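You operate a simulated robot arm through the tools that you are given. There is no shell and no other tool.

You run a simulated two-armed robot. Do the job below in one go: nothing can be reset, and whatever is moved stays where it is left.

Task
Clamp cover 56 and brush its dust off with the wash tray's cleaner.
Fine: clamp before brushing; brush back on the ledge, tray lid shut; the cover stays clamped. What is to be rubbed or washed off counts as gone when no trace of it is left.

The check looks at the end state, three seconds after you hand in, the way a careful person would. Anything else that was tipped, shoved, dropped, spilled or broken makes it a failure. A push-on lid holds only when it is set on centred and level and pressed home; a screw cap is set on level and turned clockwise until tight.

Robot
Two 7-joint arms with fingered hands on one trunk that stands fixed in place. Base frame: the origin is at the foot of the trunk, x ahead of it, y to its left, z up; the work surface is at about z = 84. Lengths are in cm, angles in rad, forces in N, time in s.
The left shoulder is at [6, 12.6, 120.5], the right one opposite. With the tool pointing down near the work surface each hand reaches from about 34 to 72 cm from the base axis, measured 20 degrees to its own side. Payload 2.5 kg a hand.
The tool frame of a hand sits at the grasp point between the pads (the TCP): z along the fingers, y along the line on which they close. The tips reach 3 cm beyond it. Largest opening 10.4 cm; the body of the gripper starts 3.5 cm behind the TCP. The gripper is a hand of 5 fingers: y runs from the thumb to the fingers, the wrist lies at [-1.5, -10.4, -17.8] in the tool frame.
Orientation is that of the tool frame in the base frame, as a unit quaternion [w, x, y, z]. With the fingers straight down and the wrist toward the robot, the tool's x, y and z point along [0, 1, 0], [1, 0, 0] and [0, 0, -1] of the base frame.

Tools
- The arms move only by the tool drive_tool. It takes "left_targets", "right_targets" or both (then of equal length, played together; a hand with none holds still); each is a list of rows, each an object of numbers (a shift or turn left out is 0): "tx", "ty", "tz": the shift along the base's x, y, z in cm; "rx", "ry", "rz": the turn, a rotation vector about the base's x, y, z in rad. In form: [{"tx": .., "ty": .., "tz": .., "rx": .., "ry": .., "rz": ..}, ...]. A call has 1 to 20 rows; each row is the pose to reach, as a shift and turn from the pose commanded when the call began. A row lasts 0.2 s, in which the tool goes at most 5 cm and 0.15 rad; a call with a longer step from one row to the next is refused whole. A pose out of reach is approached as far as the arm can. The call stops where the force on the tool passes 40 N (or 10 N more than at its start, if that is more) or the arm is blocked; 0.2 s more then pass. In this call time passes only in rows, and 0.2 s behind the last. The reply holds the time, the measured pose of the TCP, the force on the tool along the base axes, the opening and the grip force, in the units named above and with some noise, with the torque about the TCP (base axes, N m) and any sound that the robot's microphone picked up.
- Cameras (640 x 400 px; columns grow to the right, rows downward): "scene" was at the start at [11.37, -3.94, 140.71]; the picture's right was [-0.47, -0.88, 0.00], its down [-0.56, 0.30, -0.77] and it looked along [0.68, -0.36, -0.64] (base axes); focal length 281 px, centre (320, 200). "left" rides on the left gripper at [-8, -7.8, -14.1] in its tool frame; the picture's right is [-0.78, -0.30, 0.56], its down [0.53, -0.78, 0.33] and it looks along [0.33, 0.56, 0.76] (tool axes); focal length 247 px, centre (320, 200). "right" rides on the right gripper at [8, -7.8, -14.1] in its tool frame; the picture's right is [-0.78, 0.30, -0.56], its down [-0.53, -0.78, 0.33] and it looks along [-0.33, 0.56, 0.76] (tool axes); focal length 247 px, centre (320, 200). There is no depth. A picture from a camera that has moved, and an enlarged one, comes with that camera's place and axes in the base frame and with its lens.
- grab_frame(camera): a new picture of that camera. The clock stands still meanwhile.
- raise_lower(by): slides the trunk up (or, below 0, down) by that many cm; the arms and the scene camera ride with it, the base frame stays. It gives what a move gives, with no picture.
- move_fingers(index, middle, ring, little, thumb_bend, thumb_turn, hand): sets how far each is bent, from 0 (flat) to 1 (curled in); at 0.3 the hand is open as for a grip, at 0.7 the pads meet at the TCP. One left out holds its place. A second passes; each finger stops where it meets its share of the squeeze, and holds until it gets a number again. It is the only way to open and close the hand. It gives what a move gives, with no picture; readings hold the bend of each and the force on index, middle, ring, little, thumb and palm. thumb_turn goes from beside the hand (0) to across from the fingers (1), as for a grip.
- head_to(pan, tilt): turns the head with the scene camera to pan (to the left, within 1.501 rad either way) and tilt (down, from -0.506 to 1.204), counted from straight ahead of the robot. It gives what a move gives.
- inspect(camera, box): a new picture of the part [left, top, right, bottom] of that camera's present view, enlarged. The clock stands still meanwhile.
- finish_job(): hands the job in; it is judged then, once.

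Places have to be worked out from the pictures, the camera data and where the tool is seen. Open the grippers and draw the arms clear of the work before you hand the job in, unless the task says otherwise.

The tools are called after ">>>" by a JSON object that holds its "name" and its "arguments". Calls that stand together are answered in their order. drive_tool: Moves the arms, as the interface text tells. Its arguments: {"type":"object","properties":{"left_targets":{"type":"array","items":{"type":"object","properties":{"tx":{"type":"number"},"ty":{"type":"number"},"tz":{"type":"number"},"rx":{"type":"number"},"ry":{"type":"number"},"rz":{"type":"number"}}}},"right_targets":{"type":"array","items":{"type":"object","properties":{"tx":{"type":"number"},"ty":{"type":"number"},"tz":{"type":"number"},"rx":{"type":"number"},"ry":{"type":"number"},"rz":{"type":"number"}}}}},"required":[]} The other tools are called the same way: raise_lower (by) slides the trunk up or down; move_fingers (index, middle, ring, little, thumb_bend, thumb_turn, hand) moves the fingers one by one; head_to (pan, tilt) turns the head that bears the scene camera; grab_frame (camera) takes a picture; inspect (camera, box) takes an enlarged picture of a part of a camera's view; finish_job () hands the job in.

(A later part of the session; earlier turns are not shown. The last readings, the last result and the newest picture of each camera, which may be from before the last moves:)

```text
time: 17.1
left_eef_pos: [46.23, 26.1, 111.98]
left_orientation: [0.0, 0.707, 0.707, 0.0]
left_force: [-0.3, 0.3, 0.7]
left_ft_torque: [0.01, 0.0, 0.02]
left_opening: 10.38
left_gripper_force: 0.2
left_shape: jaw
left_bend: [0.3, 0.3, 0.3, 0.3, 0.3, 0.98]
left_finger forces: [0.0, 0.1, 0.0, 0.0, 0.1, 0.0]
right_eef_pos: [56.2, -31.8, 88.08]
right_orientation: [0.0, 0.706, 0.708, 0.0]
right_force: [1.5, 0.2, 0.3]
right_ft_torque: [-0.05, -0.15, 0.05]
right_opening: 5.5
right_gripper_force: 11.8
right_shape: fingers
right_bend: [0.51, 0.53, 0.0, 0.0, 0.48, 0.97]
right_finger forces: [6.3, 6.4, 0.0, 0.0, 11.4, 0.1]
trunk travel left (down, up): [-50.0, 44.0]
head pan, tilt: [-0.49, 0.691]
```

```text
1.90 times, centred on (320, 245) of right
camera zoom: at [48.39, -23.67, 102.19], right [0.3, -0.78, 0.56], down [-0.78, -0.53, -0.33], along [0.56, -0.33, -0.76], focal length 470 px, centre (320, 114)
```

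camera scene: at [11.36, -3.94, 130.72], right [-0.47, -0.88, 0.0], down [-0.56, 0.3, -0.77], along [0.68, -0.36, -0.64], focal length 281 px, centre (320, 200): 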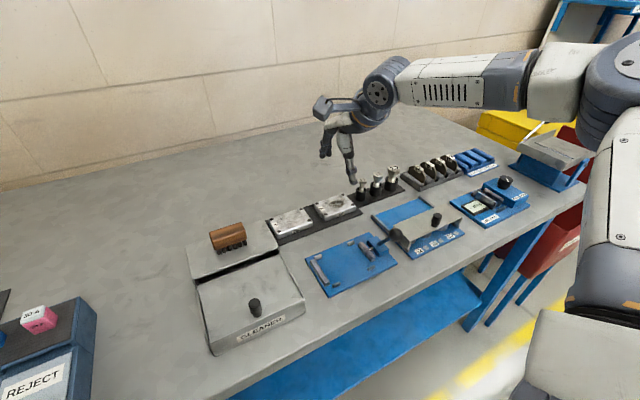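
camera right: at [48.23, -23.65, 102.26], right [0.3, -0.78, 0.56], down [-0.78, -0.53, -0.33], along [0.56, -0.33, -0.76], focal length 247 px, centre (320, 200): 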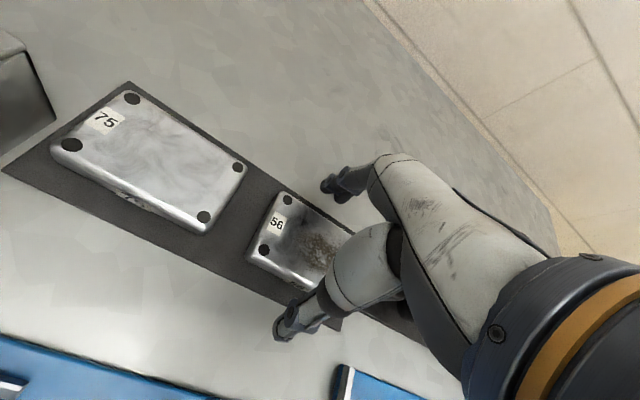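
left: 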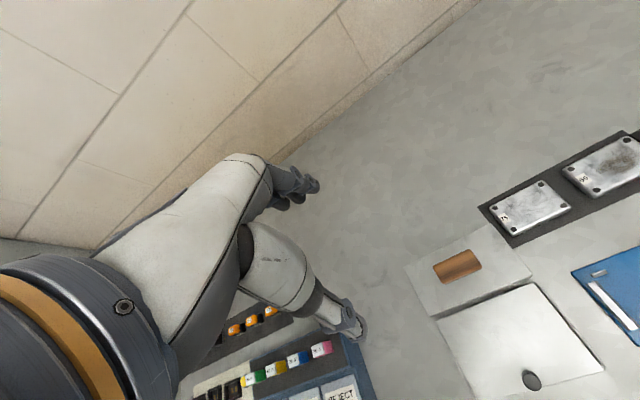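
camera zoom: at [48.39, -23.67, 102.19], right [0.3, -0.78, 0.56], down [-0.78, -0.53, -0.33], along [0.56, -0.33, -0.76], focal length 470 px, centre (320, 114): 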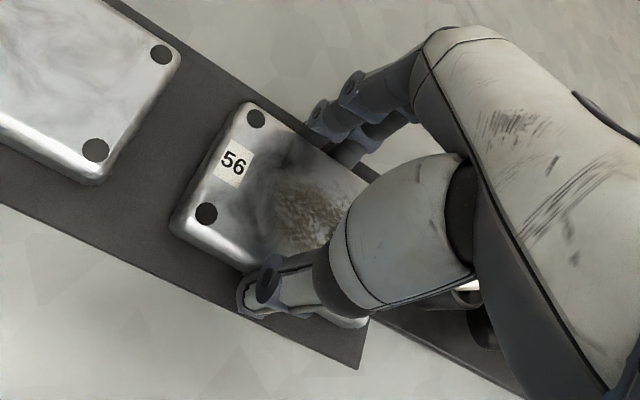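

The grip reads 11.8 N. I lift gently 3 cm and check that the cover comes along level.

>>> {"name": "drive_tool", "arguments": {"right_targets": [{"tz": 0.5}, {"tz": 1.2}, {"tz": 2}, {"tz": 3}, {"tz": 3}]}}

>>> {"name": "inspect", "arguments": {"camera": "scene", "box": [310, 145, 390, 225]}}

>>> {"name": "inspect", "arguments": {"camera": "right", "box": [240, 140, 400, 350]}}

```text
time: 18.3
left_eef_pos: [46.29, 26.01, 111.95]
left_orientation: [0.0, 0.707, 0.707, -0.001]
left_force: [1.0, -0.4, -0.5]
left_ft_torque: [0.02, 0.02, 0.01]
left_opening: 10.39
left_gripper_force: 0.0
left_shape: jaw
left_bend: [0.3, 0.3, 0.3, 0.3, 0.3, 0.98]
left_finger forces: [0.0, 0.0, 0.0, 0.1, 0.0, 0.0]
right_eef_pos: [56.03, -31.76, 91.08]
right_orientation: [0.0, 0.707, 0.707, 0.001]
right_force: [-0.7, 0.2, -2.7]
right_ft_torque: [0.02, -0.01, -0.01]
right_opening: 5.54
right_gripper_force: 11.6
right_shape: fingers
right_bend: [0.51, 0.54, 0.0, 0.0, 0.48, 0.96]
right_finger forces: [6.1, 5.6, 0.0, 0.1, 11.7, 0.0]
trunk travel left (down, up): [-50.0, 44.0]
head pan, tilt: [-0.49, 0.691]
```

```text
5.00 times, centred on (350, 185) of scene
camera zoom: at [11.38, -3.94, 130.71], right [-0.47, -0.88, 0.0], down [-0.56, 0.3, -0.77], along [0.68, -0.36, -0.64], focal length 1405 px, centre (170, 275)
```

zoom: 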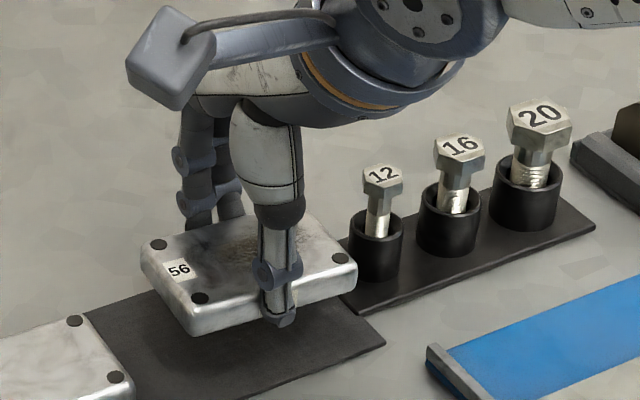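

```text
1.90 times, centred on (320, 245) of right
camera zoom: at [48.3, -23.73, 105.27], right [0.3, -0.78, 0.56], down [-0.78, -0.53, -0.33], along [0.56, -0.33, -0.76], focal length 470 px, centre (320, 114)
```

zoom: 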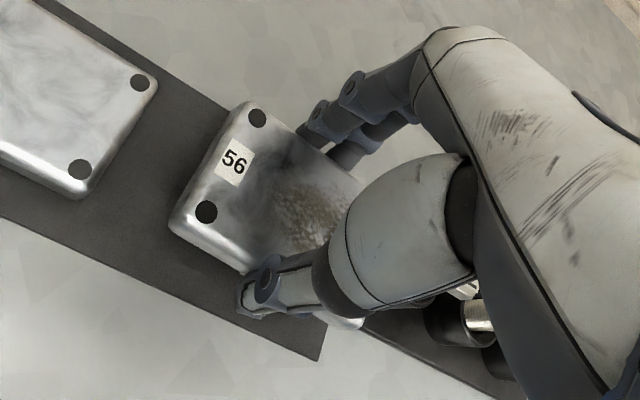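

The cover is held (2.7 N weight) and nearly level; it's yawed a few hundredths of a rad clockwise and its centre sits about 0.4 cm toward the robot from the TCP. I lift higher and carry it over the clamp bed, rotating +0.05 rad to square it.

>>> {"name": "drive_tool", "arguments": {"right_targets": [{"tz": 3}, {"tz": 6}, {"tx": -3, "ty": 1.4, "tz": 7, "rz": 0.02}, {"tx": -6, "ty": 2.8, "tz": 7, "rz": 0.05}, {"tx": -9, "ty": 4.2, "tz": 7, "rz": 0.05}, {"tx": -12, "ty": 5.6, "tz": 7, "rz": 0.05}, {"tx": -14.5, "ty": 6.6, "tz": 7, "rz": 0.05}, {"tx": -15.35, "ty": 7.05, "tz": 7, "rz": 0.05}, {"tx": -15.35, "ty": 7.05, "tz": 7, "rz": 0.05}]}}

>>> {"name": "grab_frame", "arguments": {"camera": "scene"}}

>>> {"name": "grab_frame", "arguments": {"camera": "right"}}

```text
time: 20.3
left_eef_pos: [46.36, 26.13, 112.01]
left_orientation: [0.0, 0.707, 0.707, -0.001]
left_force: [0.6, 0.7, -1.5]
left_ft_torque: [0.03, -0.04, 0.01]
left_opening: 10.36
left_gripper_force: 0.1
left_shape: jaw
left_bend: [0.3, 0.3, 0.3, 0.3, 0.3, 0.98]
left_finger forces: [0.0, 0.1, 0.1, 0.0, 0.1, 0.0]
right_eef_pos: [40.89, -24.72, 98.16]
right_orientation: [0.0, 0.689, 0.725, 0.0]
right_force: [0.1, -0.5, -2.1]
right_ft_torque: [-0.01, 0.0, 0.01]
right_opening: 5.53
right_gripper_force: 12.4
right_shape: fingers
right_bend: [0.51, 0.54, 0.0, 0.0, 0.48, 0.96]
right_finger forces: [6.1, 5.7, 0.0, 0.1, 11.8, 0.0]
trunk travel left (down, up): [-50.0, 44.0]
head pan, tilt: [-0.49, 0.691]
```

```text
taken
camera scene: at [11.38, -3.94, 130.71], right [-0.47, -0.88, 0.0], down [-0.56, 0.3, -0.77], along [0.68, -0.36, -0.64], focal length 281 px, centre (320, 200)
```

scene: 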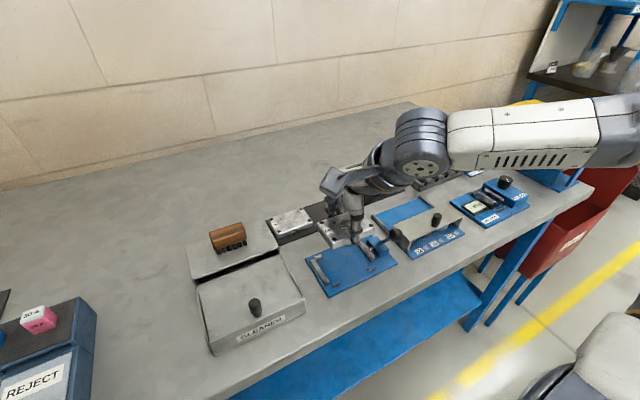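

```text
taken
camera right: at [32.7, -16.9, 112.23], right [0.33, -0.76, 0.56], down [-0.75, -0.57, -0.33], along [0.57, -0.31, -0.76], focal length 247 px, centre (320, 200)
```

right: 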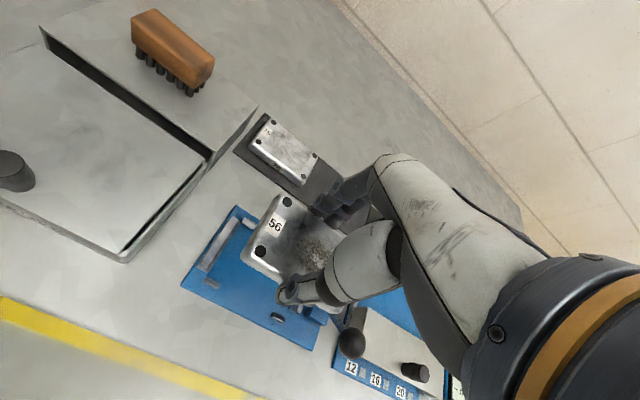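

The cover hangs over the clamp bed. I zoom in with both cameras to measure yaw and offset relative to the guides.

>>> {"name": "inspect", "arguments": {"camera": "scene", "box": [300, 195, 412, 305]}}

>>> {"name": "inspect", "arguments": {"camera": "right", "box": [170, 170, 370, 370]}}

>>> {"name": "inspect", "arguments": {"camera": "right", "box": [0, 0, 260, 270]}}

```text
3.64 times, centred on (356, 250) of scene
camera zoom: at [11.38, -3.94, 130.71], right [-0.47, -0.88, 0.0], down [-0.56, 0.3, -0.77], along [0.68, -0.36, -0.64], focal length 1022 px, centre (189, 18)
```

zoom: 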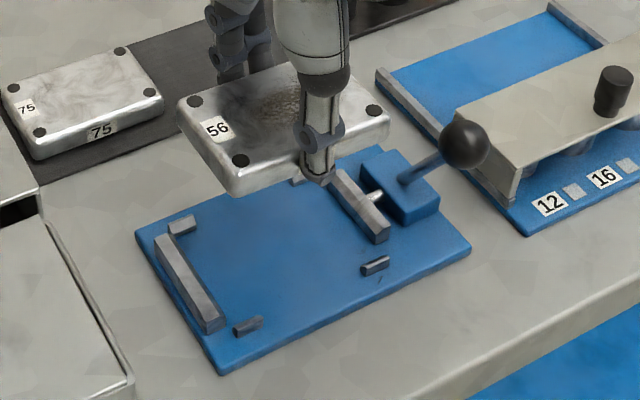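

```text
2.00 times, centred on (270, 270) of right
camera zoom: at [32.7, -16.9, 112.23], right [0.33, -0.76, 0.56], down [-0.75, -0.57, -0.33], along [0.57, -0.31, -0.76], focal length 494 px, centre (420, 60)
```

zoom: 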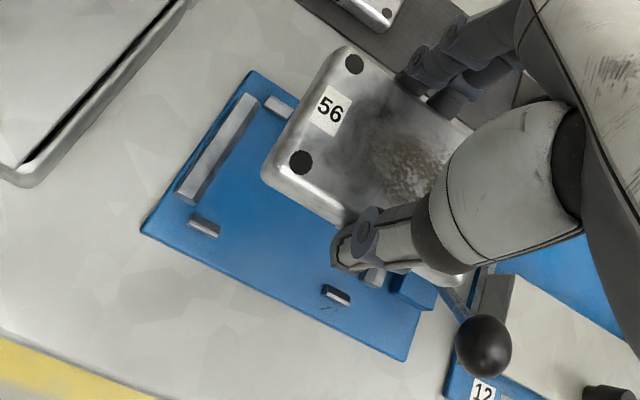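

```text
1.48 times, centred on (130, 135) of right
camera zoom: at [32.7, -16.9, 112.23], right [0.33, -0.76, 0.56], down [-0.75, -0.57, -0.33], along [0.57, -0.31, -0.76], focal length 366 px, centre (602, 296)
```

zoom: 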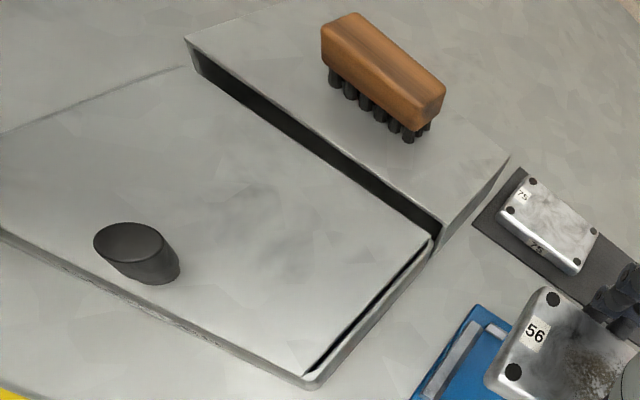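

The cover's short side is now square (yaw about 0), its centre is at (40.4, -24.6), and its far (-y) end sags about 0.3 cm. The guide centre is near (40.1-40.5, -24.7), so I descend to about 1.7 cm above the bed, taking out the roll.

>>> {"name": "drive_tool", "arguments": {"right_targets": [{"tx": -0.1, "tz": -2, "rx": -0.02}, {"tx": -0.1, "tz": -4, "rx": -0.04}, {"tx": -0.1, "tz": -6, "rx": -0.04}, {"tx": -0.1, "tz": -7.3, "rx": -0.04}, {"tx": -0.1, "tz": -7.3, "rx": -0.04}]}}

>>> {"name": "inspect", "arguments": {"camera": "scene", "box": [300, 205, 412, 305]}}

>>> {"name": "inspect", "arguments": {"camera": "right", "box": [170, 170, 370, 370]}}

```text
time: 21.5
left_eef_pos: [46.26, 26.08, 111.88]
left_orientation: [0.0, 0.707, 0.707, 0.0]
left_force: [0.1, -0.1, 0.6]
left_ft_torque: [0.02, 0.01, -0.03]
left_opening: 10.37
left_gripper_force: 0.0
left_shape: jaw
left_bend: [0.3, 0.3, 0.3, 0.3, 0.3, 0.98]
left_finger forces: [0.1, 0.0, 0.1, 0.0, 0.0, 0.1]
right_eef_pos: [40.73, -24.69, 90.73]
right_orientation: [0.013, 0.689, 0.725, -0.014]
right_force: [0.3, 0.4, -0.7]
right_ft_torque: [0.0, -0.01, 0.01]
right_opening: 5.53
right_gripper_force: 11.6
right_shape: fingers
right_bend: [0.51, 0.54, 0.0, 0.0, 0.48, 0.96]
right_finger forces: [6.1, 5.4, 0.0, 0.1, 11.5, 0.0]
trunk travel left (down, up): [-50.0, 44.0]
head pan, tilt: [-0.49, 0.691]
```

```text
4.00 times, centred on (356, 255) of scene
camera zoom: at [11.38, -3.94, 130.71], right [-0.47, -0.88, 0.0], down [-0.56, 0.3, -0.77], along [0.68, -0.36, -0.64], focal length 1124 px, centre (176, -20)
```

zoom: 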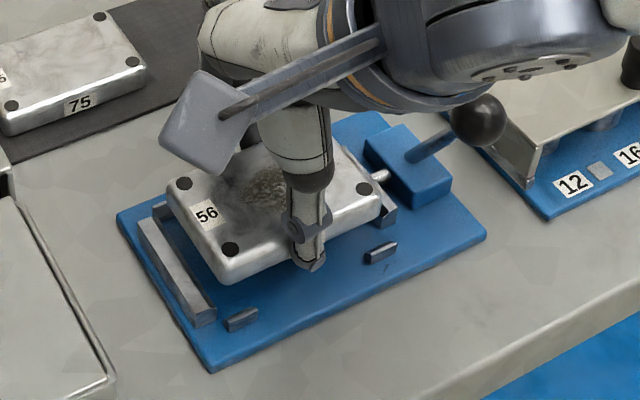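

```text
2.00 times, centred on (270, 270) of right
camera zoom: at [32.66, -16.39, 104.53], right [0.33, -0.74, 0.59], down [-0.75, -0.59, -0.31], along [0.57, -0.34, -0.75], focal length 494 px, centre (420, 60)
```

zoom: 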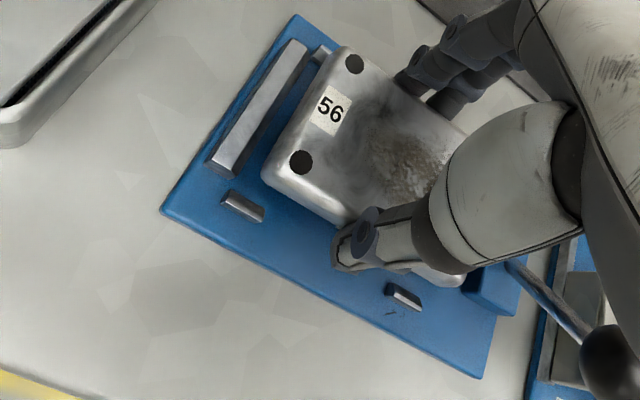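

The cover is level and squared, centred at about (40.1-40.3, -24.7) against the guides at x 36.5/43.7 and jaws at y -19.7/-29.6. I lower it in small steps, watching the force.

>>> {"name": "drive_tool", "arguments": {"right_targets": [{"tx": 0.05, "tz": -0.6}, {"tx": 0.05, "tz": -1.1}, {"tx": 0.05, "tz": -1.5}, {"tx": 0.05, "tz": -1.8}, {"tx": 0.05, "tz": -1.8}]}}

>>> {"name": "inspect", "arguments": {"camera": "scene", "box": [300, 205, 412, 305]}}

>>> {"name": "inspect", "arguments": {"camera": "right", "box": [170, 170, 370, 370]}}

```text
time: 22.7
left_eef_pos: [46.26, 26.03, 111.87]
left_orientation: [0.0, 0.707, 0.708, 0.0]
left_force: [-0.4, -0.4, 0.2]
left_ft_torque: [-0.04, 0.03, 0.0]
left_opening: 10.37
left_gripper_force: 0.0
left_shape: jaw
left_bend: [0.3, 0.3, 0.3, 0.3, 0.3, 0.98]
left_finger forces: [0.0, 0.0, 0.0, 0.0, 0.1, 0.0]
right_eef_pos: [40.65, -24.61, 88.99]
right_orientation: [0.014, 0.69, 0.724, -0.015]
right_force: [-0.6, -0.5, -1.5]
right_ft_torque: [0.0, -0.03, -0.01]
right_opening: 5.55
right_gripper_force: 12.1
right_shape: fingers
right_bend: [0.51, 0.54, 0.0, 0.0, 0.48, 0.96]
right_finger forces: [6.1, 5.5, 0.0, 0.0, 11.6, 0.0]
trunk travel left (down, up): [-50.0, 44.0]
head pan, tilt: [-0.49, 0.691]
```

```text
4.00 times, centred on (356, 255) of scene
camera zoom: at [11.38, -3.94, 130.71], right [-0.47, -0.88, 0.0], down [-0.56, 0.3, -0.77], along [0.68, -0.36, -0.64], focal length 1124 px, centre (176, -20)
```

zoom: 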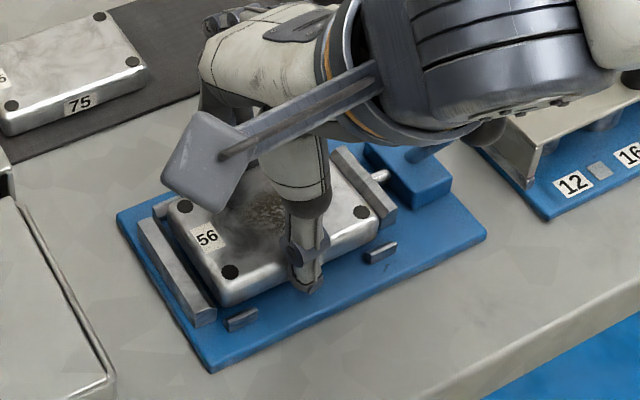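

```text
2.00 times, centred on (270, 270) of right
camera zoom: at [32.66, -16.44, 102.77], right [0.33, -0.74, 0.59], down [-0.75, -0.59, -0.31], along [0.57, -0.34, -0.75], focal length 494 px, centre (420, 60)
```

zoom: 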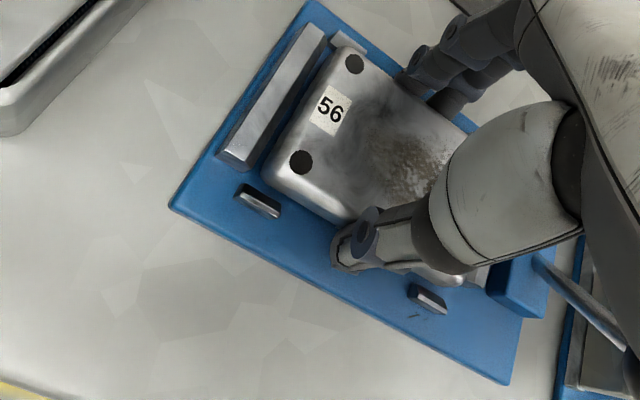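

The cover is between the jaws, just above the bed (about 0.3-0.4 cm to go). I lower in tiny steps.

>>> {"name": "drive_tool", "arguments": {"right_targets": [{"tz": -0.15}, {"tz": -0.3}]}}

>>> {"name": "drive_tool", "arguments": {"right_targets": [{"tz": -0.1}, {"tz": -0.15}]}}

```text
time: 23.3
left_eef_pos: [46.22, 26.11, 111.87]
left_orientation: [0.0, 0.707, 0.708, 0.001]
left_force: [0.5, 0.1, 0.0]
left_ft_torque: [0.01, -0.02, 0.0]
left_opening: 10.37
left_gripper_force: 0.0
left_shape: jaw
left_bend: [0.3, 0.3, 0.3, 0.3, 0.3, 0.98]
left_finger forces: [0.1, 0.1, 0.0, 0.0, 0.0, 0.0]
right_eef_pos: [40.72, -24.65, 88.68]
right_orientation: [0.014, 0.689, 0.724, -0.015]
right_force: [0.5, 0.5, -1.6]
right_ft_torque: [-0.01, 0.02, -0.04]
right_opening: 5.52
right_gripper_force: 12.2
right_shape: fingers
right_bend: [0.51, 0.54, 0.0, 0.0, 0.48, 0.96]
right_finger forces: [6.1, 5.5, 0.1, 0.0, 11.6, 0.0]
trunk travel left (down, up): [-50.0, 44.0]
head pan, tilt: [-0.49, 0.691]
```

```text
time: 23.9
left_eef_pos: [46.16, 26.1, 111.94]
left_orientation: [0.0, 0.707, 0.707, 0.0]
left_force: [0.0, 0.0, -0.2]
left_ft_torque: [-0.01, 0.01, 0.0]
left_opening: 10.37
left_gripper_force: 0.0
left_shape: jaw
left_bend: [0.3, 0.3, 0.3, 0.3, 0.3, 0.98]
left_finger forces: [0.0, 0.1, 0.0, 0.0, 0.1, 0.1]
right_eef_pos: [40.72, -24.74, 88.61]
right_orientation: [0.014, 0.689, 0.725, -0.013]
right_force: [-0.4, 1.1, 2.0]
right_ft_torque: [0.03, -0.05, 0.0]
right_opening: 5.54
right_gripper_force: 11.7
right_shape: fingers
right_bend: [0.52, 0.54, 0.0, 0.0, 0.48, 0.96]
right_finger forces: [6.0, 5.4, 0.1, 0.1, 12.0, 0.0]
trunk travel left (down, up): [-50.0, 44.0]
head pan, tilt: [-0.49, 0.691]
```

The vertical force flipped from -1.6 to +2.0 N: the cover touches the bed. One last small nudge to seat it, then I open the fingers.

>>> {"name": "drive_tool", "arguments": {"right_targets": [{"tz": -0.1}, {"tz": -0.1}]}}

>>> {"name": "move_fingers", "arguments": {"hand": "right", "index": 0.46, "middle": 0.46, "thumb_bend": 0.44}}

>>> {"name": "inspect", "arguments": {"camera": "scene", "box": [300, 205, 412, 305]}}

>>> {"name": "inspect", "arguments": {"camera": "right", "box": [170, 170, 370, 370]}}

```text
time: 24.5
left_eef_pos: [46.24, 26.09, 112.01]
left_orientation: [0.001, 0.707, 0.707, 0.0]
left_force: [0.5, -0.1, -0.7]
left_ft_torque: [-0.01, 0.0, 0.02]
left_opening: 10.39
left_gripper_force: 0.0
left_shape: jaw
left_bend: [0.3, 0.3, 0.3, 0.3, 0.3, 0.98]
left_finger forces: [0.1, 0.0, 0.0, 0.0, 0.0, 0.0]
right_eef_pos: [40.82, -24.67, 88.43]
right_orientation: [0.014, 0.689, 0.724, -0.013]
right_force: [-2.1, -1.9, 8.1]
right_ft_torque: [-0.01, 0.01, 0.01]
right_opening: 5.52
right_gripper_force: 12.0
right_shape: fingers
right_bend: [0.52, 0.54, 0.0, 0.0, 0.48, 0.96]
right_finger forces: [6.0, 5.4, 0.0, 0.0, 12.4, 0.0]
trunk travel left (down, up): [-50.0, 44.0]
head pan, tilt: [-0.49, 0.691]
```

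```text
time: 25.5
left_eef_pos: [46.26, 26.05, 111.94]
left_orientation: [0.0, 0.707, 0.707, 0.0]
left_force: [-0.3, -0.2, 0.1]
left_ft_torque: [0.01, 0.03, 0.01]
left_opening: 10.35
left_gripper_force: 0.2
left_shape: jaw
left_bend: [0.3, 0.3, 0.3, 0.3, 0.3, 0.98]
left_finger forces: [0.1, 0.0, 0.1, 0.1, 0.0, 0.1]
right_eef_pos: [40.84, -24.56, 88.36]
right_orientation: [0.014, 0.689, 0.724, -0.015]
right_force: [-1.2, 0.3, 0.4]
right_ft_torque: [0.01, 0.0, -0.02]
right_opening: 6.55
right_gripper_force: 0.0
right_shape: fingers
right_bend: [0.46, 0.46, 0.0, 0.0, 0.44, 0.97]
right_finger forces: [0.0, 0.0, 0.0, 0.0, 0.5, 0.0]
trunk travel left (down, up): [-50.0, 44.0]
head pan, tilt: [-0.49, 0.691]
```

```text
4.00 times, centred on (356, 255) of scene
camera zoom: at [11.37, -3.94, 130.71], right [-0.47, -0.88, 0.0], down [-0.56, 0.3, -0.77], along [0.68, -0.36, -0.64], focal length 1124 px, centre (176, -20)
```

zoom: 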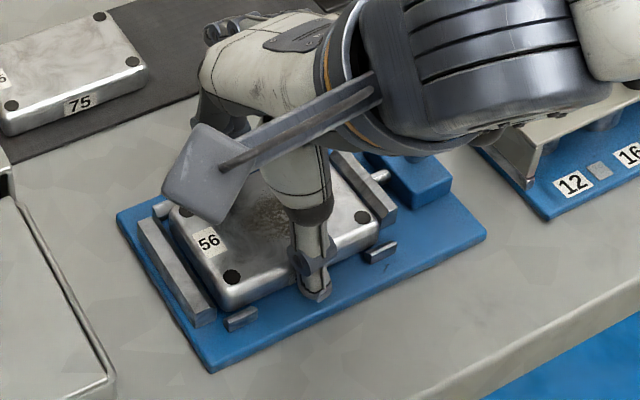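

```text
2.00 times, centred on (270, 270) of right
camera zoom: at [32.66, -16.47, 102.2], right [0.33, -0.74, 0.59], down [-0.75, -0.59, -0.31], along [0.57, -0.34, -0.75], focal length 494 px, centre (420, 60)
```

zoom: 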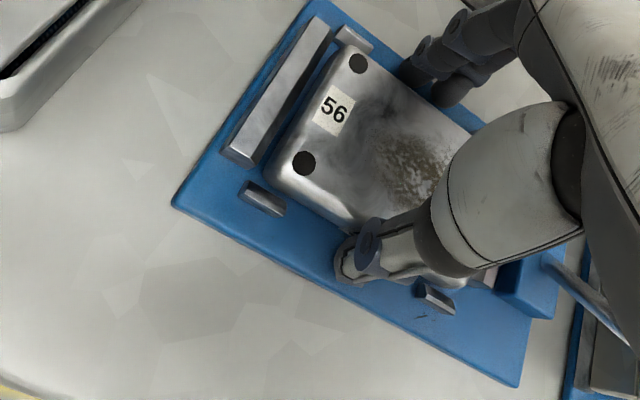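

Released; the cover sits between the guides and jaws. I open further and lift straight up, clear of the lever.

>>> {"name": "move_fingers", "arguments": {"hand": "right", "index": 0.38, "middle": 0.38, "thumb_bend": 0.38}}

>>> {"name": "drive_tool", "arguments": {"right_targets": [{"tz": 0.5}, {"tz": 2}, {"tz": 4}, {"tz": 8}, {"tz": 12, "rx": 0.02, "rz": -0.02}, {"tz": 16, "rx": 0.04, "rz": -0.05}, {"tz": 18, "rx": 0.04, "rz": -0.05}]}}

>>> {"name": "grab_frame", "arguments": {"camera": "scene"}}

>>> {"name": "grab_frame", "arguments": {"camera": "right"}}

```text
time: 26.5
left_eef_pos: [46.33, 26.07, 111.93]
left_orientation: [-0.001, 0.707, 0.707, 0.0]
left_force: [0.2, -0.2, -0.4]
left_ft_torque: [-0.02, -0.02, 0.03]
left_opening: 10.35
left_gripper_force: 0.0
left_shape: jaw
left_bend: [0.3, 0.3, 0.3, 0.3, 0.3, 0.98]
left_finger forces: [0.0, 0.0, 0.1, 0.0, 0.0, 0.0]
right_eef_pos: [40.8, -24.65, 88.53]
right_orientation: [0.015, 0.689, 0.724, -0.014]
right_force: [-0.1, -0.9, 0.0]
right_ft_torque: [-0.03, 0.01, -0.02]
right_opening: 8.26
right_gripper_force: 0.0
right_shape: fingers
right_bend: [0.38, 0.38, 0.0, 0.0, 0.38, 0.97]
right_finger forces: [0.0, 0.0, 0.0, 0.0, 0.0, 0.1]
trunk travel left (down, up): [-50.0, 44.0]
head pan, tilt: [-0.49, 0.691]
```

```text
time: 28.1
left_eef_pos: [46.15, 26.05, 112.06]
left_orientation: [0.001, 0.707, 0.707, -0.001]
left_force: [-0.4, -0.7, 0.3]
left_ft_torque: [0.01, 0.03, -0.01]
left_opening: 10.38
left_gripper_force: 0.0
left_shape: jaw
left_bend: [0.3, 0.3, 0.3, 0.3, 0.3, 0.98]
left_finger forces: [0.1, 0.0, 0.0, 0.0, 0.0, 0.1]
right_eef_pos: [40.43, -24.76, 105.25]
right_orientation: [-0.019, 0.708, 0.706, -0.007]
right_force: [0.9, 0.3, 0.3]
right_ft_torque: [0.0, -0.01, 0.01]
right_opening: 8.3
right_gripper_force: 0.2
right_shape: fingers
right_bend: [0.38, 0.38, 0.0, 0.0, 0.38, 0.97]
right_finger forces: [0.0, 0.0, 0.0, 0.0, 0.1, 0.0]
trunk travel left (down, up): [-50.0, 44.0]
head pan, tilt: [-0.49, 0.691]
```

```text
taken
camera scene: at [11.37, -3.93, 130.71], right [-0.47, -0.88, 0.0], down [-0.56, 0.3, -0.77], along [0.68, -0.36, -0.64], focal length 281 px, centre (320, 200)
```

scene: 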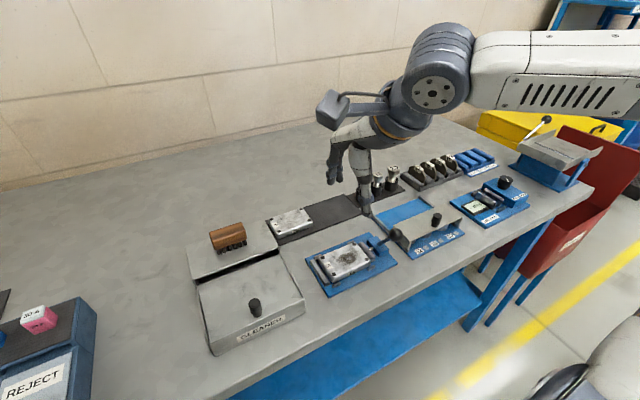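

```text
taken
camera right: at [33.21, -16.89, 119.79], right [0.31, -0.79, 0.53], down [-0.79, -0.53, -0.31], along [0.52, -0.32, -0.79], focal length 247 px, centre (320, 200)
```

right: 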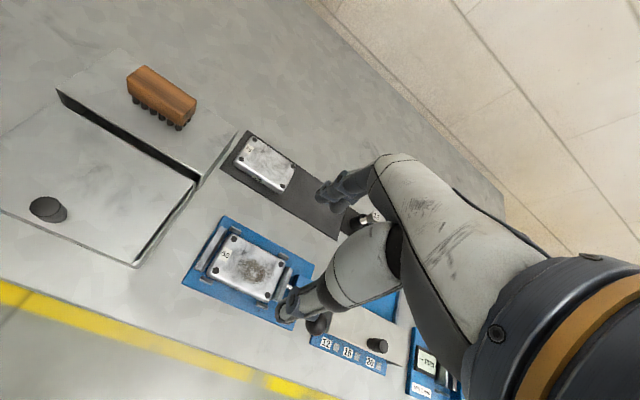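

The hand is clear. I zoom on the seated cover and the clamp lever.

>>> {"name": "inspect", "arguments": {"camera": "scene", "box": [300, 220, 412, 305]}}

>>> {"name": "inspect", "arguments": {"camera": "scene", "box": [355, 220, 403, 270]}}

>>> {"name": "inspect", "arguments": {"camera": "right", "box": [170, 200, 350, 350]}}

```text
4.71 times, centred on (356, 262) of scene
camera zoom: at [11.37, -3.93, 130.71], right [-0.47, -0.88, 0.0], down [-0.56, 0.3, -0.77], along [0.68, -0.36, -0.64], focal length 1322 px, centre (151, -94)
```

zoom: 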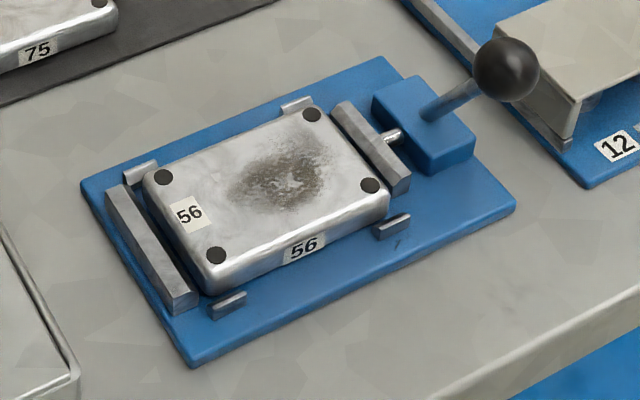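

```text
8.00 times, centred on (379, 245) of scene
camera zoom: at [11.37, -3.93, 130.71], right [-0.47, -0.88, 0.0], down [-0.56, 0.3, -0.77], along [0.68, -0.36, -0.64], focal length 2248 px, centre (-152, -160)
```

zoom: 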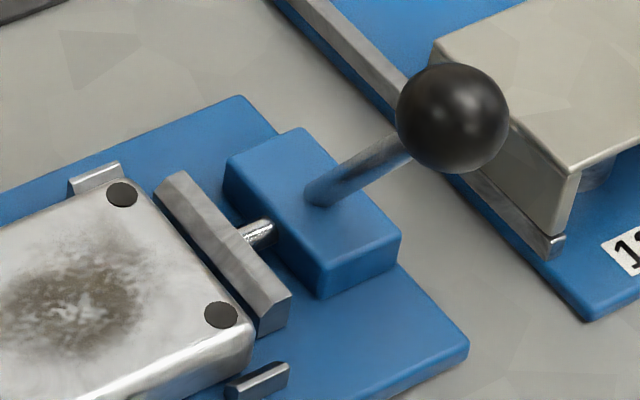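

```text
2.67 times, centred on (260, 275) of right
camera zoom: at [33.21, -16.89, 119.79], right [0.31, -0.79, 0.53], down [-0.79, -0.53, -0.31], along [0.52, -0.32, -0.79], focal length 659 px, centre (480, 0)
```

zoom: 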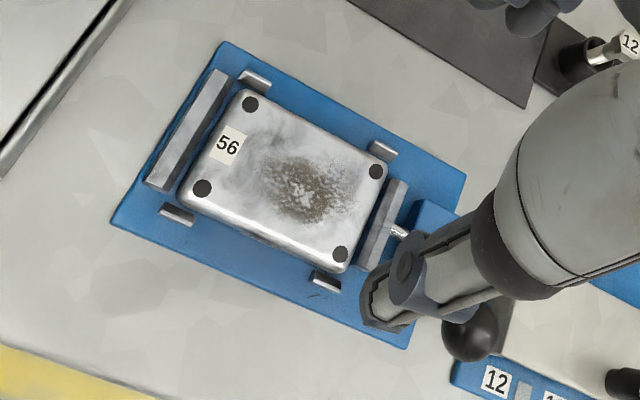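

The cover sits squarely in the bed. The lever ball is near (36.7, -33.4, 92.4), with a radius of about 1.3, leaning toward the robot from the block centre (39.5, -32.6). I bring the hand above the ball, open, to take hold of it.

>>> {"name": "drive_tool", "arguments": {"right_targets": [{"tx": -1.8, "ty": -4.3}, {"tx": -3.7, "ty": -8.6}, {"tx": -3.7, "ty": -8.6, "tz": -2.5}, {"tx": -3.7, "ty": -8.6, "tz": -2.5}]}}

>>> {"name": "move_fingers", "arguments": {"hand": "right", "index": 0.3, "middle": 0.3, "thumb_bend": 0.3}}

>>> {"name": "grab_frame", "arguments": {"camera": "scene"}}

>>> {"name": "grab_frame", "arguments": {"camera": "right"}}

```text
time: 29.1
left_eef_pos: [46.21, 26.11, 111.96]
left_orientation: [0.0, 0.707, 0.707, -0.001]
left_force: [0.5, 1.0, -0.5]
left_ft_torque: [0.0, 0.01, -0.02]
left_opening: 10.38
left_gripper_force: 0.1
left_shape: jaw
left_bend: [0.3, 0.3, 0.3, 0.3, 0.3, 0.98]
left_finger forces: [0.0, 0.0, 0.0, 0.1, 0.0, 0.1]
right_eef_pos: [36.87, -33.17, 104.05]
right_orientation: [0.0, 0.707, 0.708, 0.0]
right_force: [0.4, 0.1, 0.0]
right_ft_torque: [-0.01, -0.04, 0.01]
right_opening: 8.29
right_gripper_force: 0.0
right_shape: fingers
right_bend: [0.38, 0.38, 0.0, 0.0, 0.38, 0.98]
right_finger forces: [0.1, 0.0, 0.0, 0.1, 0.1, 0.0]
trunk travel left (down, up): [-50.0, 44.0]
head pan, tilt: [-0.49, 0.691]
```

```text
time: 30.1
left_eef_pos: [46.28, 26.11, 111.79]
left_orientation: [0.0, 0.707, 0.707, 0.0]
left_force: [-0.6, 0.4, 0.1]
left_ft_torque: [-0.01, 0.02, -0.01]
left_opening: 10.34
left_gripper_force: 0.0
left_shape: jaw
left_bend: [0.3, 0.3, 0.3, 0.3, 0.3, 0.98]
left_finger forces: [0.0, 0.1, 0.0, 0.1, 0.0, 0.1]
right_eef_pos: [36.92, -33.11, 104.13]
right_orientation: [0.0, 0.707, 0.708, 0.0]
right_force: [0.8, -0.1, -0.2]
right_ft_torque: [-0.06, -0.01, -0.01]
right_opening: 10.26
right_gripper_force: 0.1
right_shape: fingers
right_bend: [0.3, 0.3, 0.0, 0.0, 0.3, 0.98]
right_finger forces: [0.0, 0.0, 0.0, 0.1, 0.1, 0.2]
trunk travel left (down, up): [-50.0, 44.0]
head pan, tilt: [-0.49, 0.691]
```

```text
taken
camera scene: at [11.37, -3.94, 130.71], right [-0.47, -0.88, 0.0], down [-0.56, 0.3, -0.77], along [0.68, -0.36, -0.64], focal length 281 px, centre (320, 200)
```

scene: 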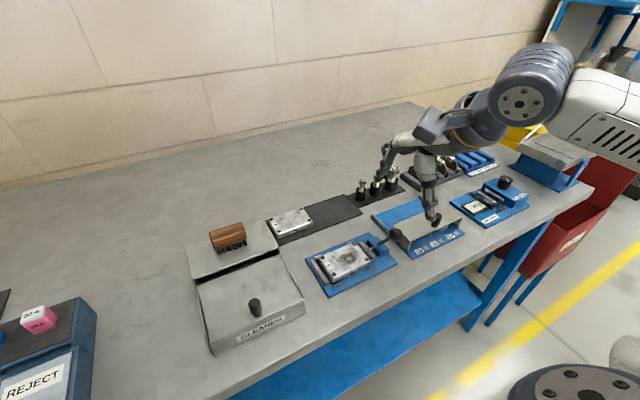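

```text
taken
camera right: at [29.17, -25.12, 118.26], right [0.3, -0.78, 0.56], down [-0.78, -0.53, -0.33], along [0.55, -0.33, -0.76], focal length 247 px, centre (320, 200)
```

right: 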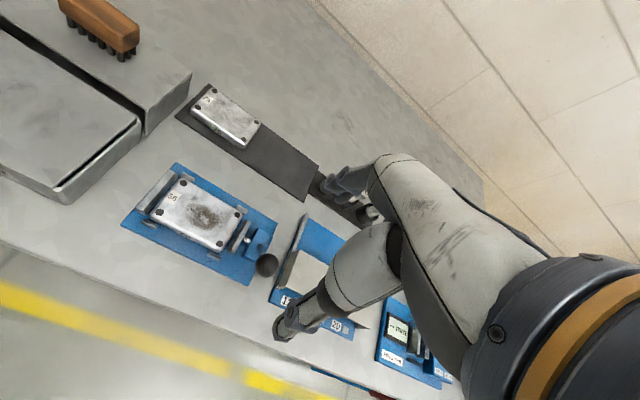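

Orientation is clean again. I zoom on the lever with this new viewpoint to understand its hinge.

>>> {"name": "inspect", "arguments": {"camera": "right", "box": [210, 200, 300, 300]}}

>>> {"name": "inspect", "arguments": {"camera": "scene", "box": [360, 220, 410, 265]}}

```text
4.00 times, centred on (255, 250) of right
camera zoom: at [29.17, -25.12, 118.26], right [0.3, -0.78, 0.56], down [-0.78, -0.53, -0.33], along [0.55, -0.33, -0.76], focal length 988 px, centre (580, 0)
```

zoom: 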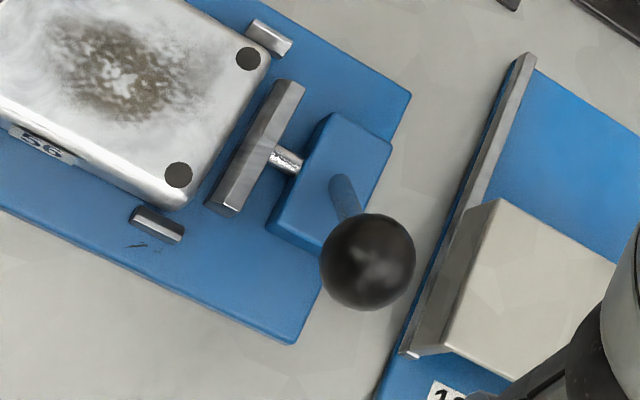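

```text
8.89 times, centred on (385, 242) of scene
camera zoom: at [11.37, -3.94, 130.71], right [-0.47, -0.88, 0.0], down [-0.56, 0.3, -0.77], along [0.68, -0.36, -0.64], focal length 2497 px, centre (-258, -178)
```

zoom: 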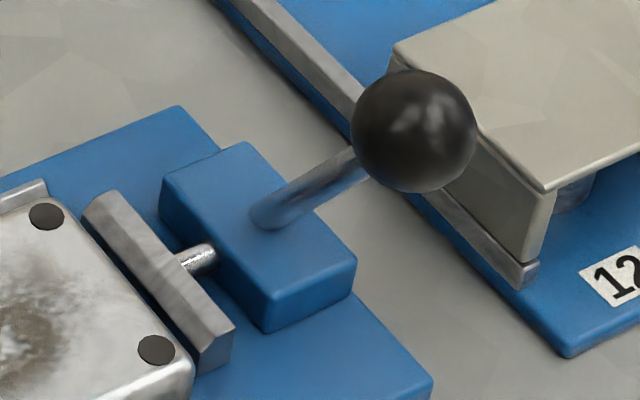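

From this view the lever leans almost purely toward -x (about 33° off vertical), so it likely swings in the x-z plane. I descend to just above the ball, check, then go around it.

>>> {"name": "drive_tool", "arguments": {"right_targets": [{"tx": -0.2, "ty": -0.15, "tz": -3}, {"tx": -0.2, "ty": -0.15, "tz": -6}, {"tx": -0.2, "ty": -0.15, "tz": -7.5}, {"tx": -0.2, "ty": -0.15, "tz": -7.5}]}}

>>> {"name": "inspect", "arguments": {"camera": "scene", "box": [340, 170, 460, 280]}}

>>> {"name": "inspect", "arguments": {"camera": "right", "box": [200, 150, 400, 350]}}

```text
time: 31.1
left_eef_pos: [46.32, 26.2, 111.82]
left_orientation: [0.0, 0.707, 0.707, 0.0]
left_force: [0.3, -0.3, 1.2]
left_ft_torque: [-0.02, 0.04, 0.0]
left_opening: 10.36
left_gripper_force: 0.1
left_shape: jaw
left_bend: [0.3, 0.3, 0.3, 0.3, 0.3, 0.98]
left_finger forces: [0.1, 0.1, 0.0, 0.1, 0.1, 0.0]
right_eef_pos: [36.81, -33.27, 96.48]
right_orientation: [-0.001, 0.707, 0.707, -0.001]
right_force: [-0.2, -0.1, 0.0]
right_ft_torque: [-0.02, -0.04, -0.03]
right_opening: 10.27
right_gripper_force: 0.0
right_shape: fingers
right_bend: [0.3, 0.3, 0.0, 0.0, 0.3, 0.98]
right_finger forces: [0.0, 0.0, 0.0, 0.0, 0.1, 0.0]
trunk travel left (down, up): [-50.0, 44.0]
head pan, tilt: [-0.49, 0.691]
```

```text
3.64 times, centred on (400, 225) of scene
camera zoom: at [11.37, -3.94, 130.71], right [-0.47, -0.88, 0.0], down [-0.56, 0.3, -0.77], along [0.68, -0.36, -0.64], focal length 1022 px, centre (29, 109)
```

zoom: 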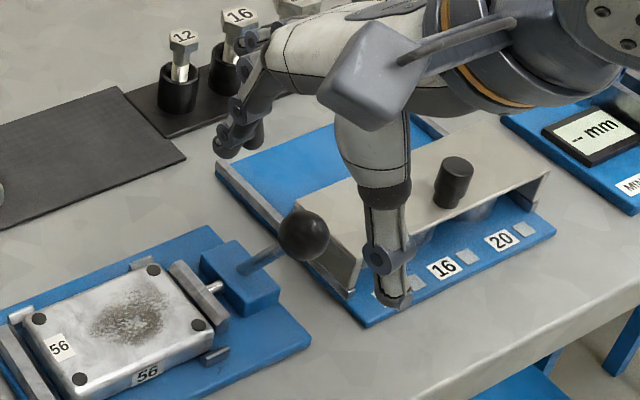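

```text
2.00 times, centred on (300, 250) of right
camera zoom: at [29.09, -25.24, 110.57], right [0.3, -0.78, 0.56], down [-0.78, -0.53, -0.33], along [0.55, -0.33, -0.76], focal length 494 px, centre (360, 100)
```

zoom: 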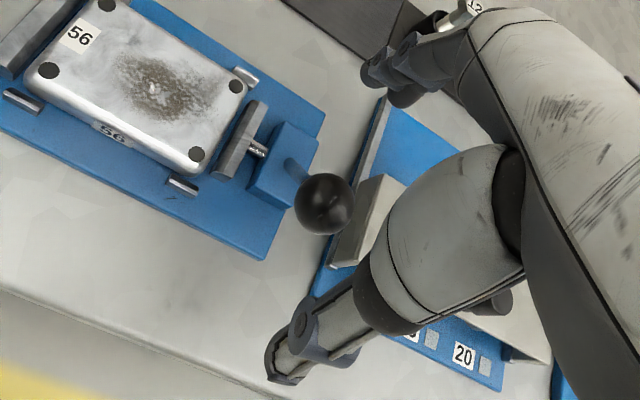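

The ball sits right between thumb and fingers (measured (36.8, -33.3)). I lower to TCP z of about 93.6 and close gently on it.

>>> {"name": "drive_tool", "arguments": {"right_targets": [{"tz": -1.5}, {"tz": -2.9}, {"tz": -2.9}]}}

>>> {"name": "move_fingers", "arguments": {"hand": "right", "index": 0.55, "middle": 0.55, "thumb_bend": 0.56}}

>>> {"name": "inspect", "arguments": {"camera": "scene", "box": [340, 170, 460, 280]}}

>>> {"name": "inspect", "arguments": {"camera": "right", "box": [200, 150, 400, 350]}}

```text
time: 31.9
left_eef_pos: [46.22, 26.15, 111.92]
left_orientation: [0.0, 0.707, 0.707, 0.0]
left_force: [0.0, 0.0, -0.2]
left_ft_torque: [-0.02, 0.01, -0.01]
left_opening: 10.39
left_gripper_force: 0.1
left_shape: jaw
left_bend: [0.3, 0.3, 0.3, 0.3, 0.3, 0.98]
left_finger forces: [0.0, 0.0, 0.0, 0.0, 0.0, 0.1]
right_eef_pos: [36.91, -33.32, 93.44]
right_orientation: [-0.001, 0.707, 0.707, -0.001]
right_force: [-0.7, -0.1, -0.6]
right_ft_torque: [0.04, 0.01, -0.02]
right_opening: 10.31
right_gripper_force: 0.0
right_shape: fingers
right_bend: [0.3, 0.3, 0.0, 0.0, 0.3, 0.98]
right_finger forces: [0.0, 0.1, 0.1, 0.0, 0.0, 0.1]
trunk travel left (down, up): [-50.0, 44.0]
head pan, tilt: [-0.49, 0.691]
```

```text
time: 32.9
left_eef_pos: [46.27, 26.12, 111.89]
left_orientation: [0.001, 0.707, 0.707, 0.001]
left_force: [0.7, -0.5, 0.5]
left_ft_torque: [0.01, 0.03, 0.0]
left_opening: 10.35
left_gripper_force: 0.1
left_shape: jaw
left_bend: [0.3, 0.3, 0.3, 0.3, 0.3, 0.98]
left_finger forces: [0.0, 0.0, 0.0, 0.1, 0.0, 0.1]
right_eef_pos: [36.75, -33.41, 93.54]
right_orientation: [0.0, 0.707, 0.707, 0.0]
right_force: [0.0, 0.1, -0.5]
right_ft_torque: [0.02, -0.01, 0.0]
right_opening: 3.81
right_gripper_force: 0.0
right_shape: fingers
right_bend: [0.55, 0.55, 0.0, 0.0, 0.56, 0.98]
right_finger forces: [0.1, 0.0, 0.0, 0.0, 0.0, 0.0]
trunk travel left (down, up): [-50.0, 44.0]
head pan, tilt: [-0.49, 0.691]
```

```text
3.64 times, centred on (400, 225) of scene
camera zoom: at [11.37, -3.94, 130.71], right [-0.47, -0.88, 0.0], down [-0.56, 0.3, -0.77], along [0.68, -0.36, -0.64], focal length 1022 px, centre (29, 109)
```

zoom: 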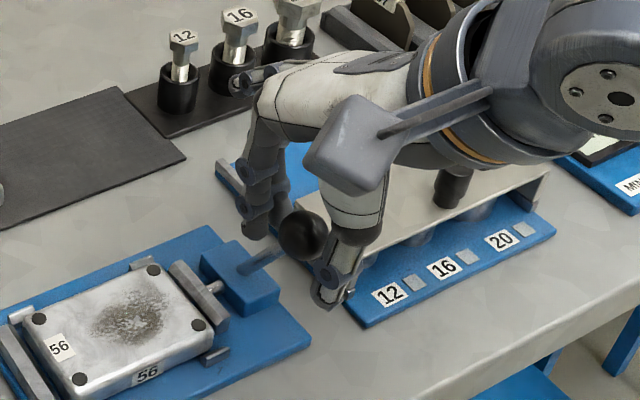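

```text
2.00 times, centred on (300, 250) of right
camera zoom: at [29.1, -25.32, 107.69], right [0.3, -0.78, 0.56], down [-0.78, -0.53, -0.33], along [0.56, -0.33, -0.76], focal length 494 px, centre (360, 100)
```

zoom: 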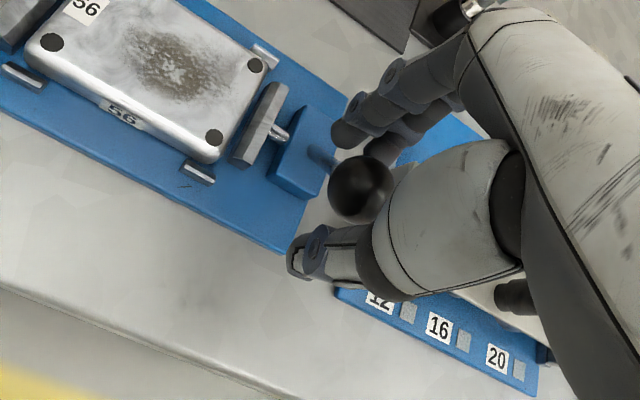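

The ball is between thumb and the two fingers, not touched yet (opening 3.8). I close further onto it.

>>> {"name": "move_fingers", "arguments": {"hand": "right", "index": 0.64, "middle": 0.64, "thumb_bend": 0.64}}

>>> {"name": "inspect", "arguments": {"camera": "scene", "box": [340, 170, 460, 280]}}

>>> {"name": "inspect", "arguments": {"camera": "right", "box": [200, 150, 400, 350]}}

```text
time: 33.9
left_eef_pos: [46.29, 26.14, 111.92]
left_orientation: [0.0, 0.707, 0.707, 0.0]
left_force: [1.0, -0.8, 0.0]
left_ft_torque: [0.05, -0.02, 0.03]
left_opening: 10.36
left_gripper_force: 0.1
left_shape: jaw
left_bend: [0.3, 0.3, 0.3, 0.3, 0.3, 0.98]
left_finger forces: [0.0, 0.0, 0.0, 0.0, 0.0, 0.0]
right_eef_pos: [36.87, -33.37, 93.53]
right_orientation: [0.0, 0.707, 0.708, -0.001]
right_force: [0.5, 0.6, -0.2]
right_ft_torque: [-0.02, -0.04, -0.04]
right_opening: 1.87
right_gripper_force: 0.7
right_shape: fingers
right_bend: [0.63, 0.64, 0.0, 0.0, 0.63, 0.97]
right_finger forces: [0.8, 0.0, 0.0, 0.0, 0.6, 0.0]
trunk travel left (down, up): [-50.0, 44.0]
head pan, tilt: [-0.49, 0.691]
```

```text
3.64 times, centred on (400, 225) of scene
camera zoom: at [11.38, -3.93, 130.71], right [-0.47, -0.88, 0.0], down [-0.56, 0.3, -0.77], along [0.68, -0.36, -0.64], focal length 1022 px, centre (29, 109)
```

zoom: 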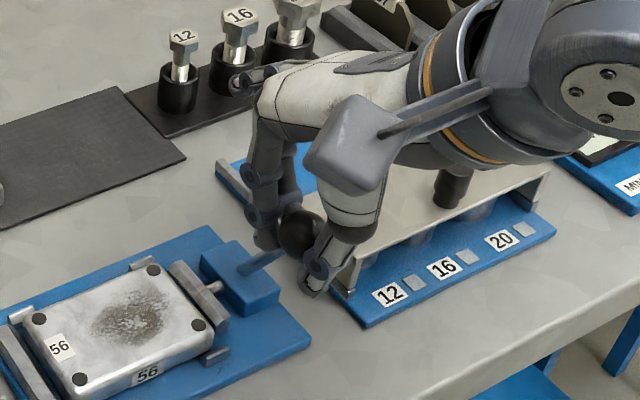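

```text
2.00 times, centred on (300, 250) of right
camera zoom: at [29.1, -25.32, 107.69], right [0.3, -0.78, 0.56], down [-0.78, -0.53, -0.33], along [0.56, -0.33, -0.76], focal length 494 px, centre (360, 100)
```

zoom: 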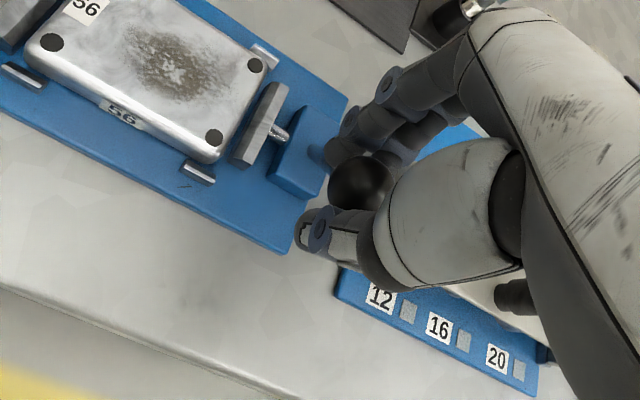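

Index and thumb now touch the ball lightly. I test the lever: a 0.6 cm nudge toward +x and slightly up along the presumed arc, watching the force.

>>> {"name": "drive_tool", "arguments": {"right_targets": [{"tx": 0.3, "tz": 0.1}, {"tx": 0.6, "tz": 0.3}]}}

>>> {"name": "inspect", "arguments": {"camera": "scene", "box": [340, 190, 420, 260]}}

```text
time: 34.5
left_eef_pos: [46.31, 26.04, 111.84]
left_orientation: [0.001, 0.707, 0.707, 0.001]
left_force: [0.5, 0.5, -0.4]
left_ft_torque: [0.02, 0.0, -0.04]
left_opening: 10.35
left_gripper_force: 0.1
left_shape: jaw
left_bend: [0.3, 0.3, 0.3, 0.3, 0.3, 0.98]
left_finger forces: [0.1, 0.0, 0.0, 0.0, 0.0, 0.0]
right_eef_pos: [37.44, -33.48, 93.72]
right_orientation: [-0.001, 0.707, 0.707, -0.002]
right_force: [-0.7, 0.9, 0.3]
right_ft_torque: [-0.01, -0.01, -0.01]
right_opening: 1.77
right_gripper_force: 0.8
right_shape: fingers
right_bend: [0.64, 0.64, 0.0, 0.0, 0.63, 0.97]
right_finger forces: [0.3, 0.0, 0.0, 0.0, 0.9, 0.0]
trunk travel left (down, up): [-50.0, 44.0]
head pan, tilt: [-0.49, 0.691]
```

```text
5.71 times, centred on (380, 225) of scene
camera zoom: at [11.36, -3.93, 130.72], right [-0.47, -0.88, 0.0], down [-0.56, 0.3, -0.77], along [0.68, -0.36, -0.64], focal length 1605 px, centre (-23, 57)
```

zoom: 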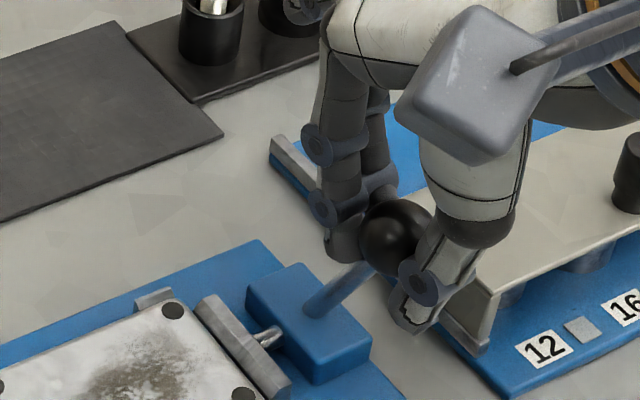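

The lever follows +x with under 1 N, so it swings in the x-z plane. I carry on over the top along the arc and watch the jaw.

>>> {"name": "drive_tool", "arguments": {"right_targets": [{"tx": 0.5, "tz": 0.17}, {"tx": 1.0, "tz": 0.3}, {"tx": 1.5, "tz": 0.4}, {"tx": 2.0, "tz": 0.45}, {"tx": 2.4, "tz": 0.45}]}}

>>> {"name": "inspect", "arguments": {"camera": "scene", "box": [320, 190, 420, 275]}}

>>> {"name": "inspect", "arguments": {"camera": "right", "box": [170, 150, 370, 350]}}

```text
time: 35.7
left_eef_pos: [46.22, 26.12, 111.88]
left_orientation: [0.0, 0.707, 0.708, 0.0]
left_force: [0.8, 0.3, 0.4]
left_ft_torque: [0.05, -0.01, 0.02]
left_opening: 10.36
left_gripper_force: 0.1
left_shape: jaw
left_bend: [0.3, 0.3, 0.3, 0.3, 0.3, 0.98]
left_finger forces: [0.0, 0.1, 0.1, 0.0, 0.1, 0.1]
right_eef_pos: [39.77, -33.55, 94.18]
right_orientation: [0.0, 0.707, 0.707, 0.001]
right_force: [-0.4, 0.8, 0.5]
right_ft_torque: [0.01, -0.02, 0.0]
right_opening: 1.72
right_gripper_force: 0.3
right_shape: fingers
right_bend: [0.64, 0.64, 0.0, 0.0, 0.63, 0.97]
right_finger forces: [0.0, 0.1, 0.0, 0.1, 0.5, 0.0]
trunk travel left (down, up): [-50.0, 44.0]
head pan, tilt: [-0.49, 0.691]
```

```text
4.71 times, centred on (370, 232) of scene
camera zoom: at [11.37, -3.94, 130.71], right [-0.47, -0.88, 0.0], down [-0.56, 0.3, -0.77], along [0.68, -0.36, -0.64], focal length 1322 px, centre (85, 47)
```

zoom: 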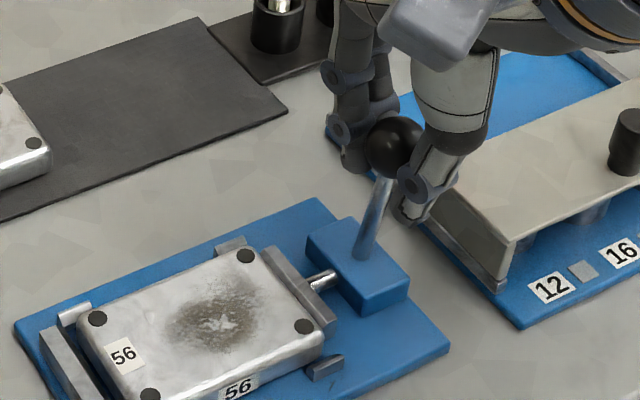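

```text
2.00 times, centred on (270, 250) of right
camera zoom: at [32.03, -25.53, 108.36], right [0.3, -0.78, 0.56], down [-0.78, -0.54, -0.33], along [0.56, -0.33, -0.76], focal length 494 px, centre (420, 100)
```

zoom: 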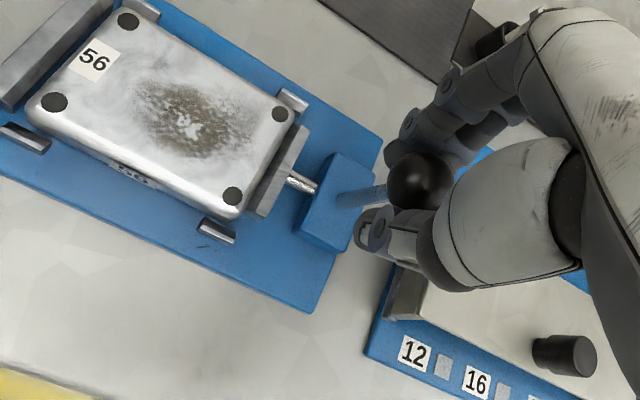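

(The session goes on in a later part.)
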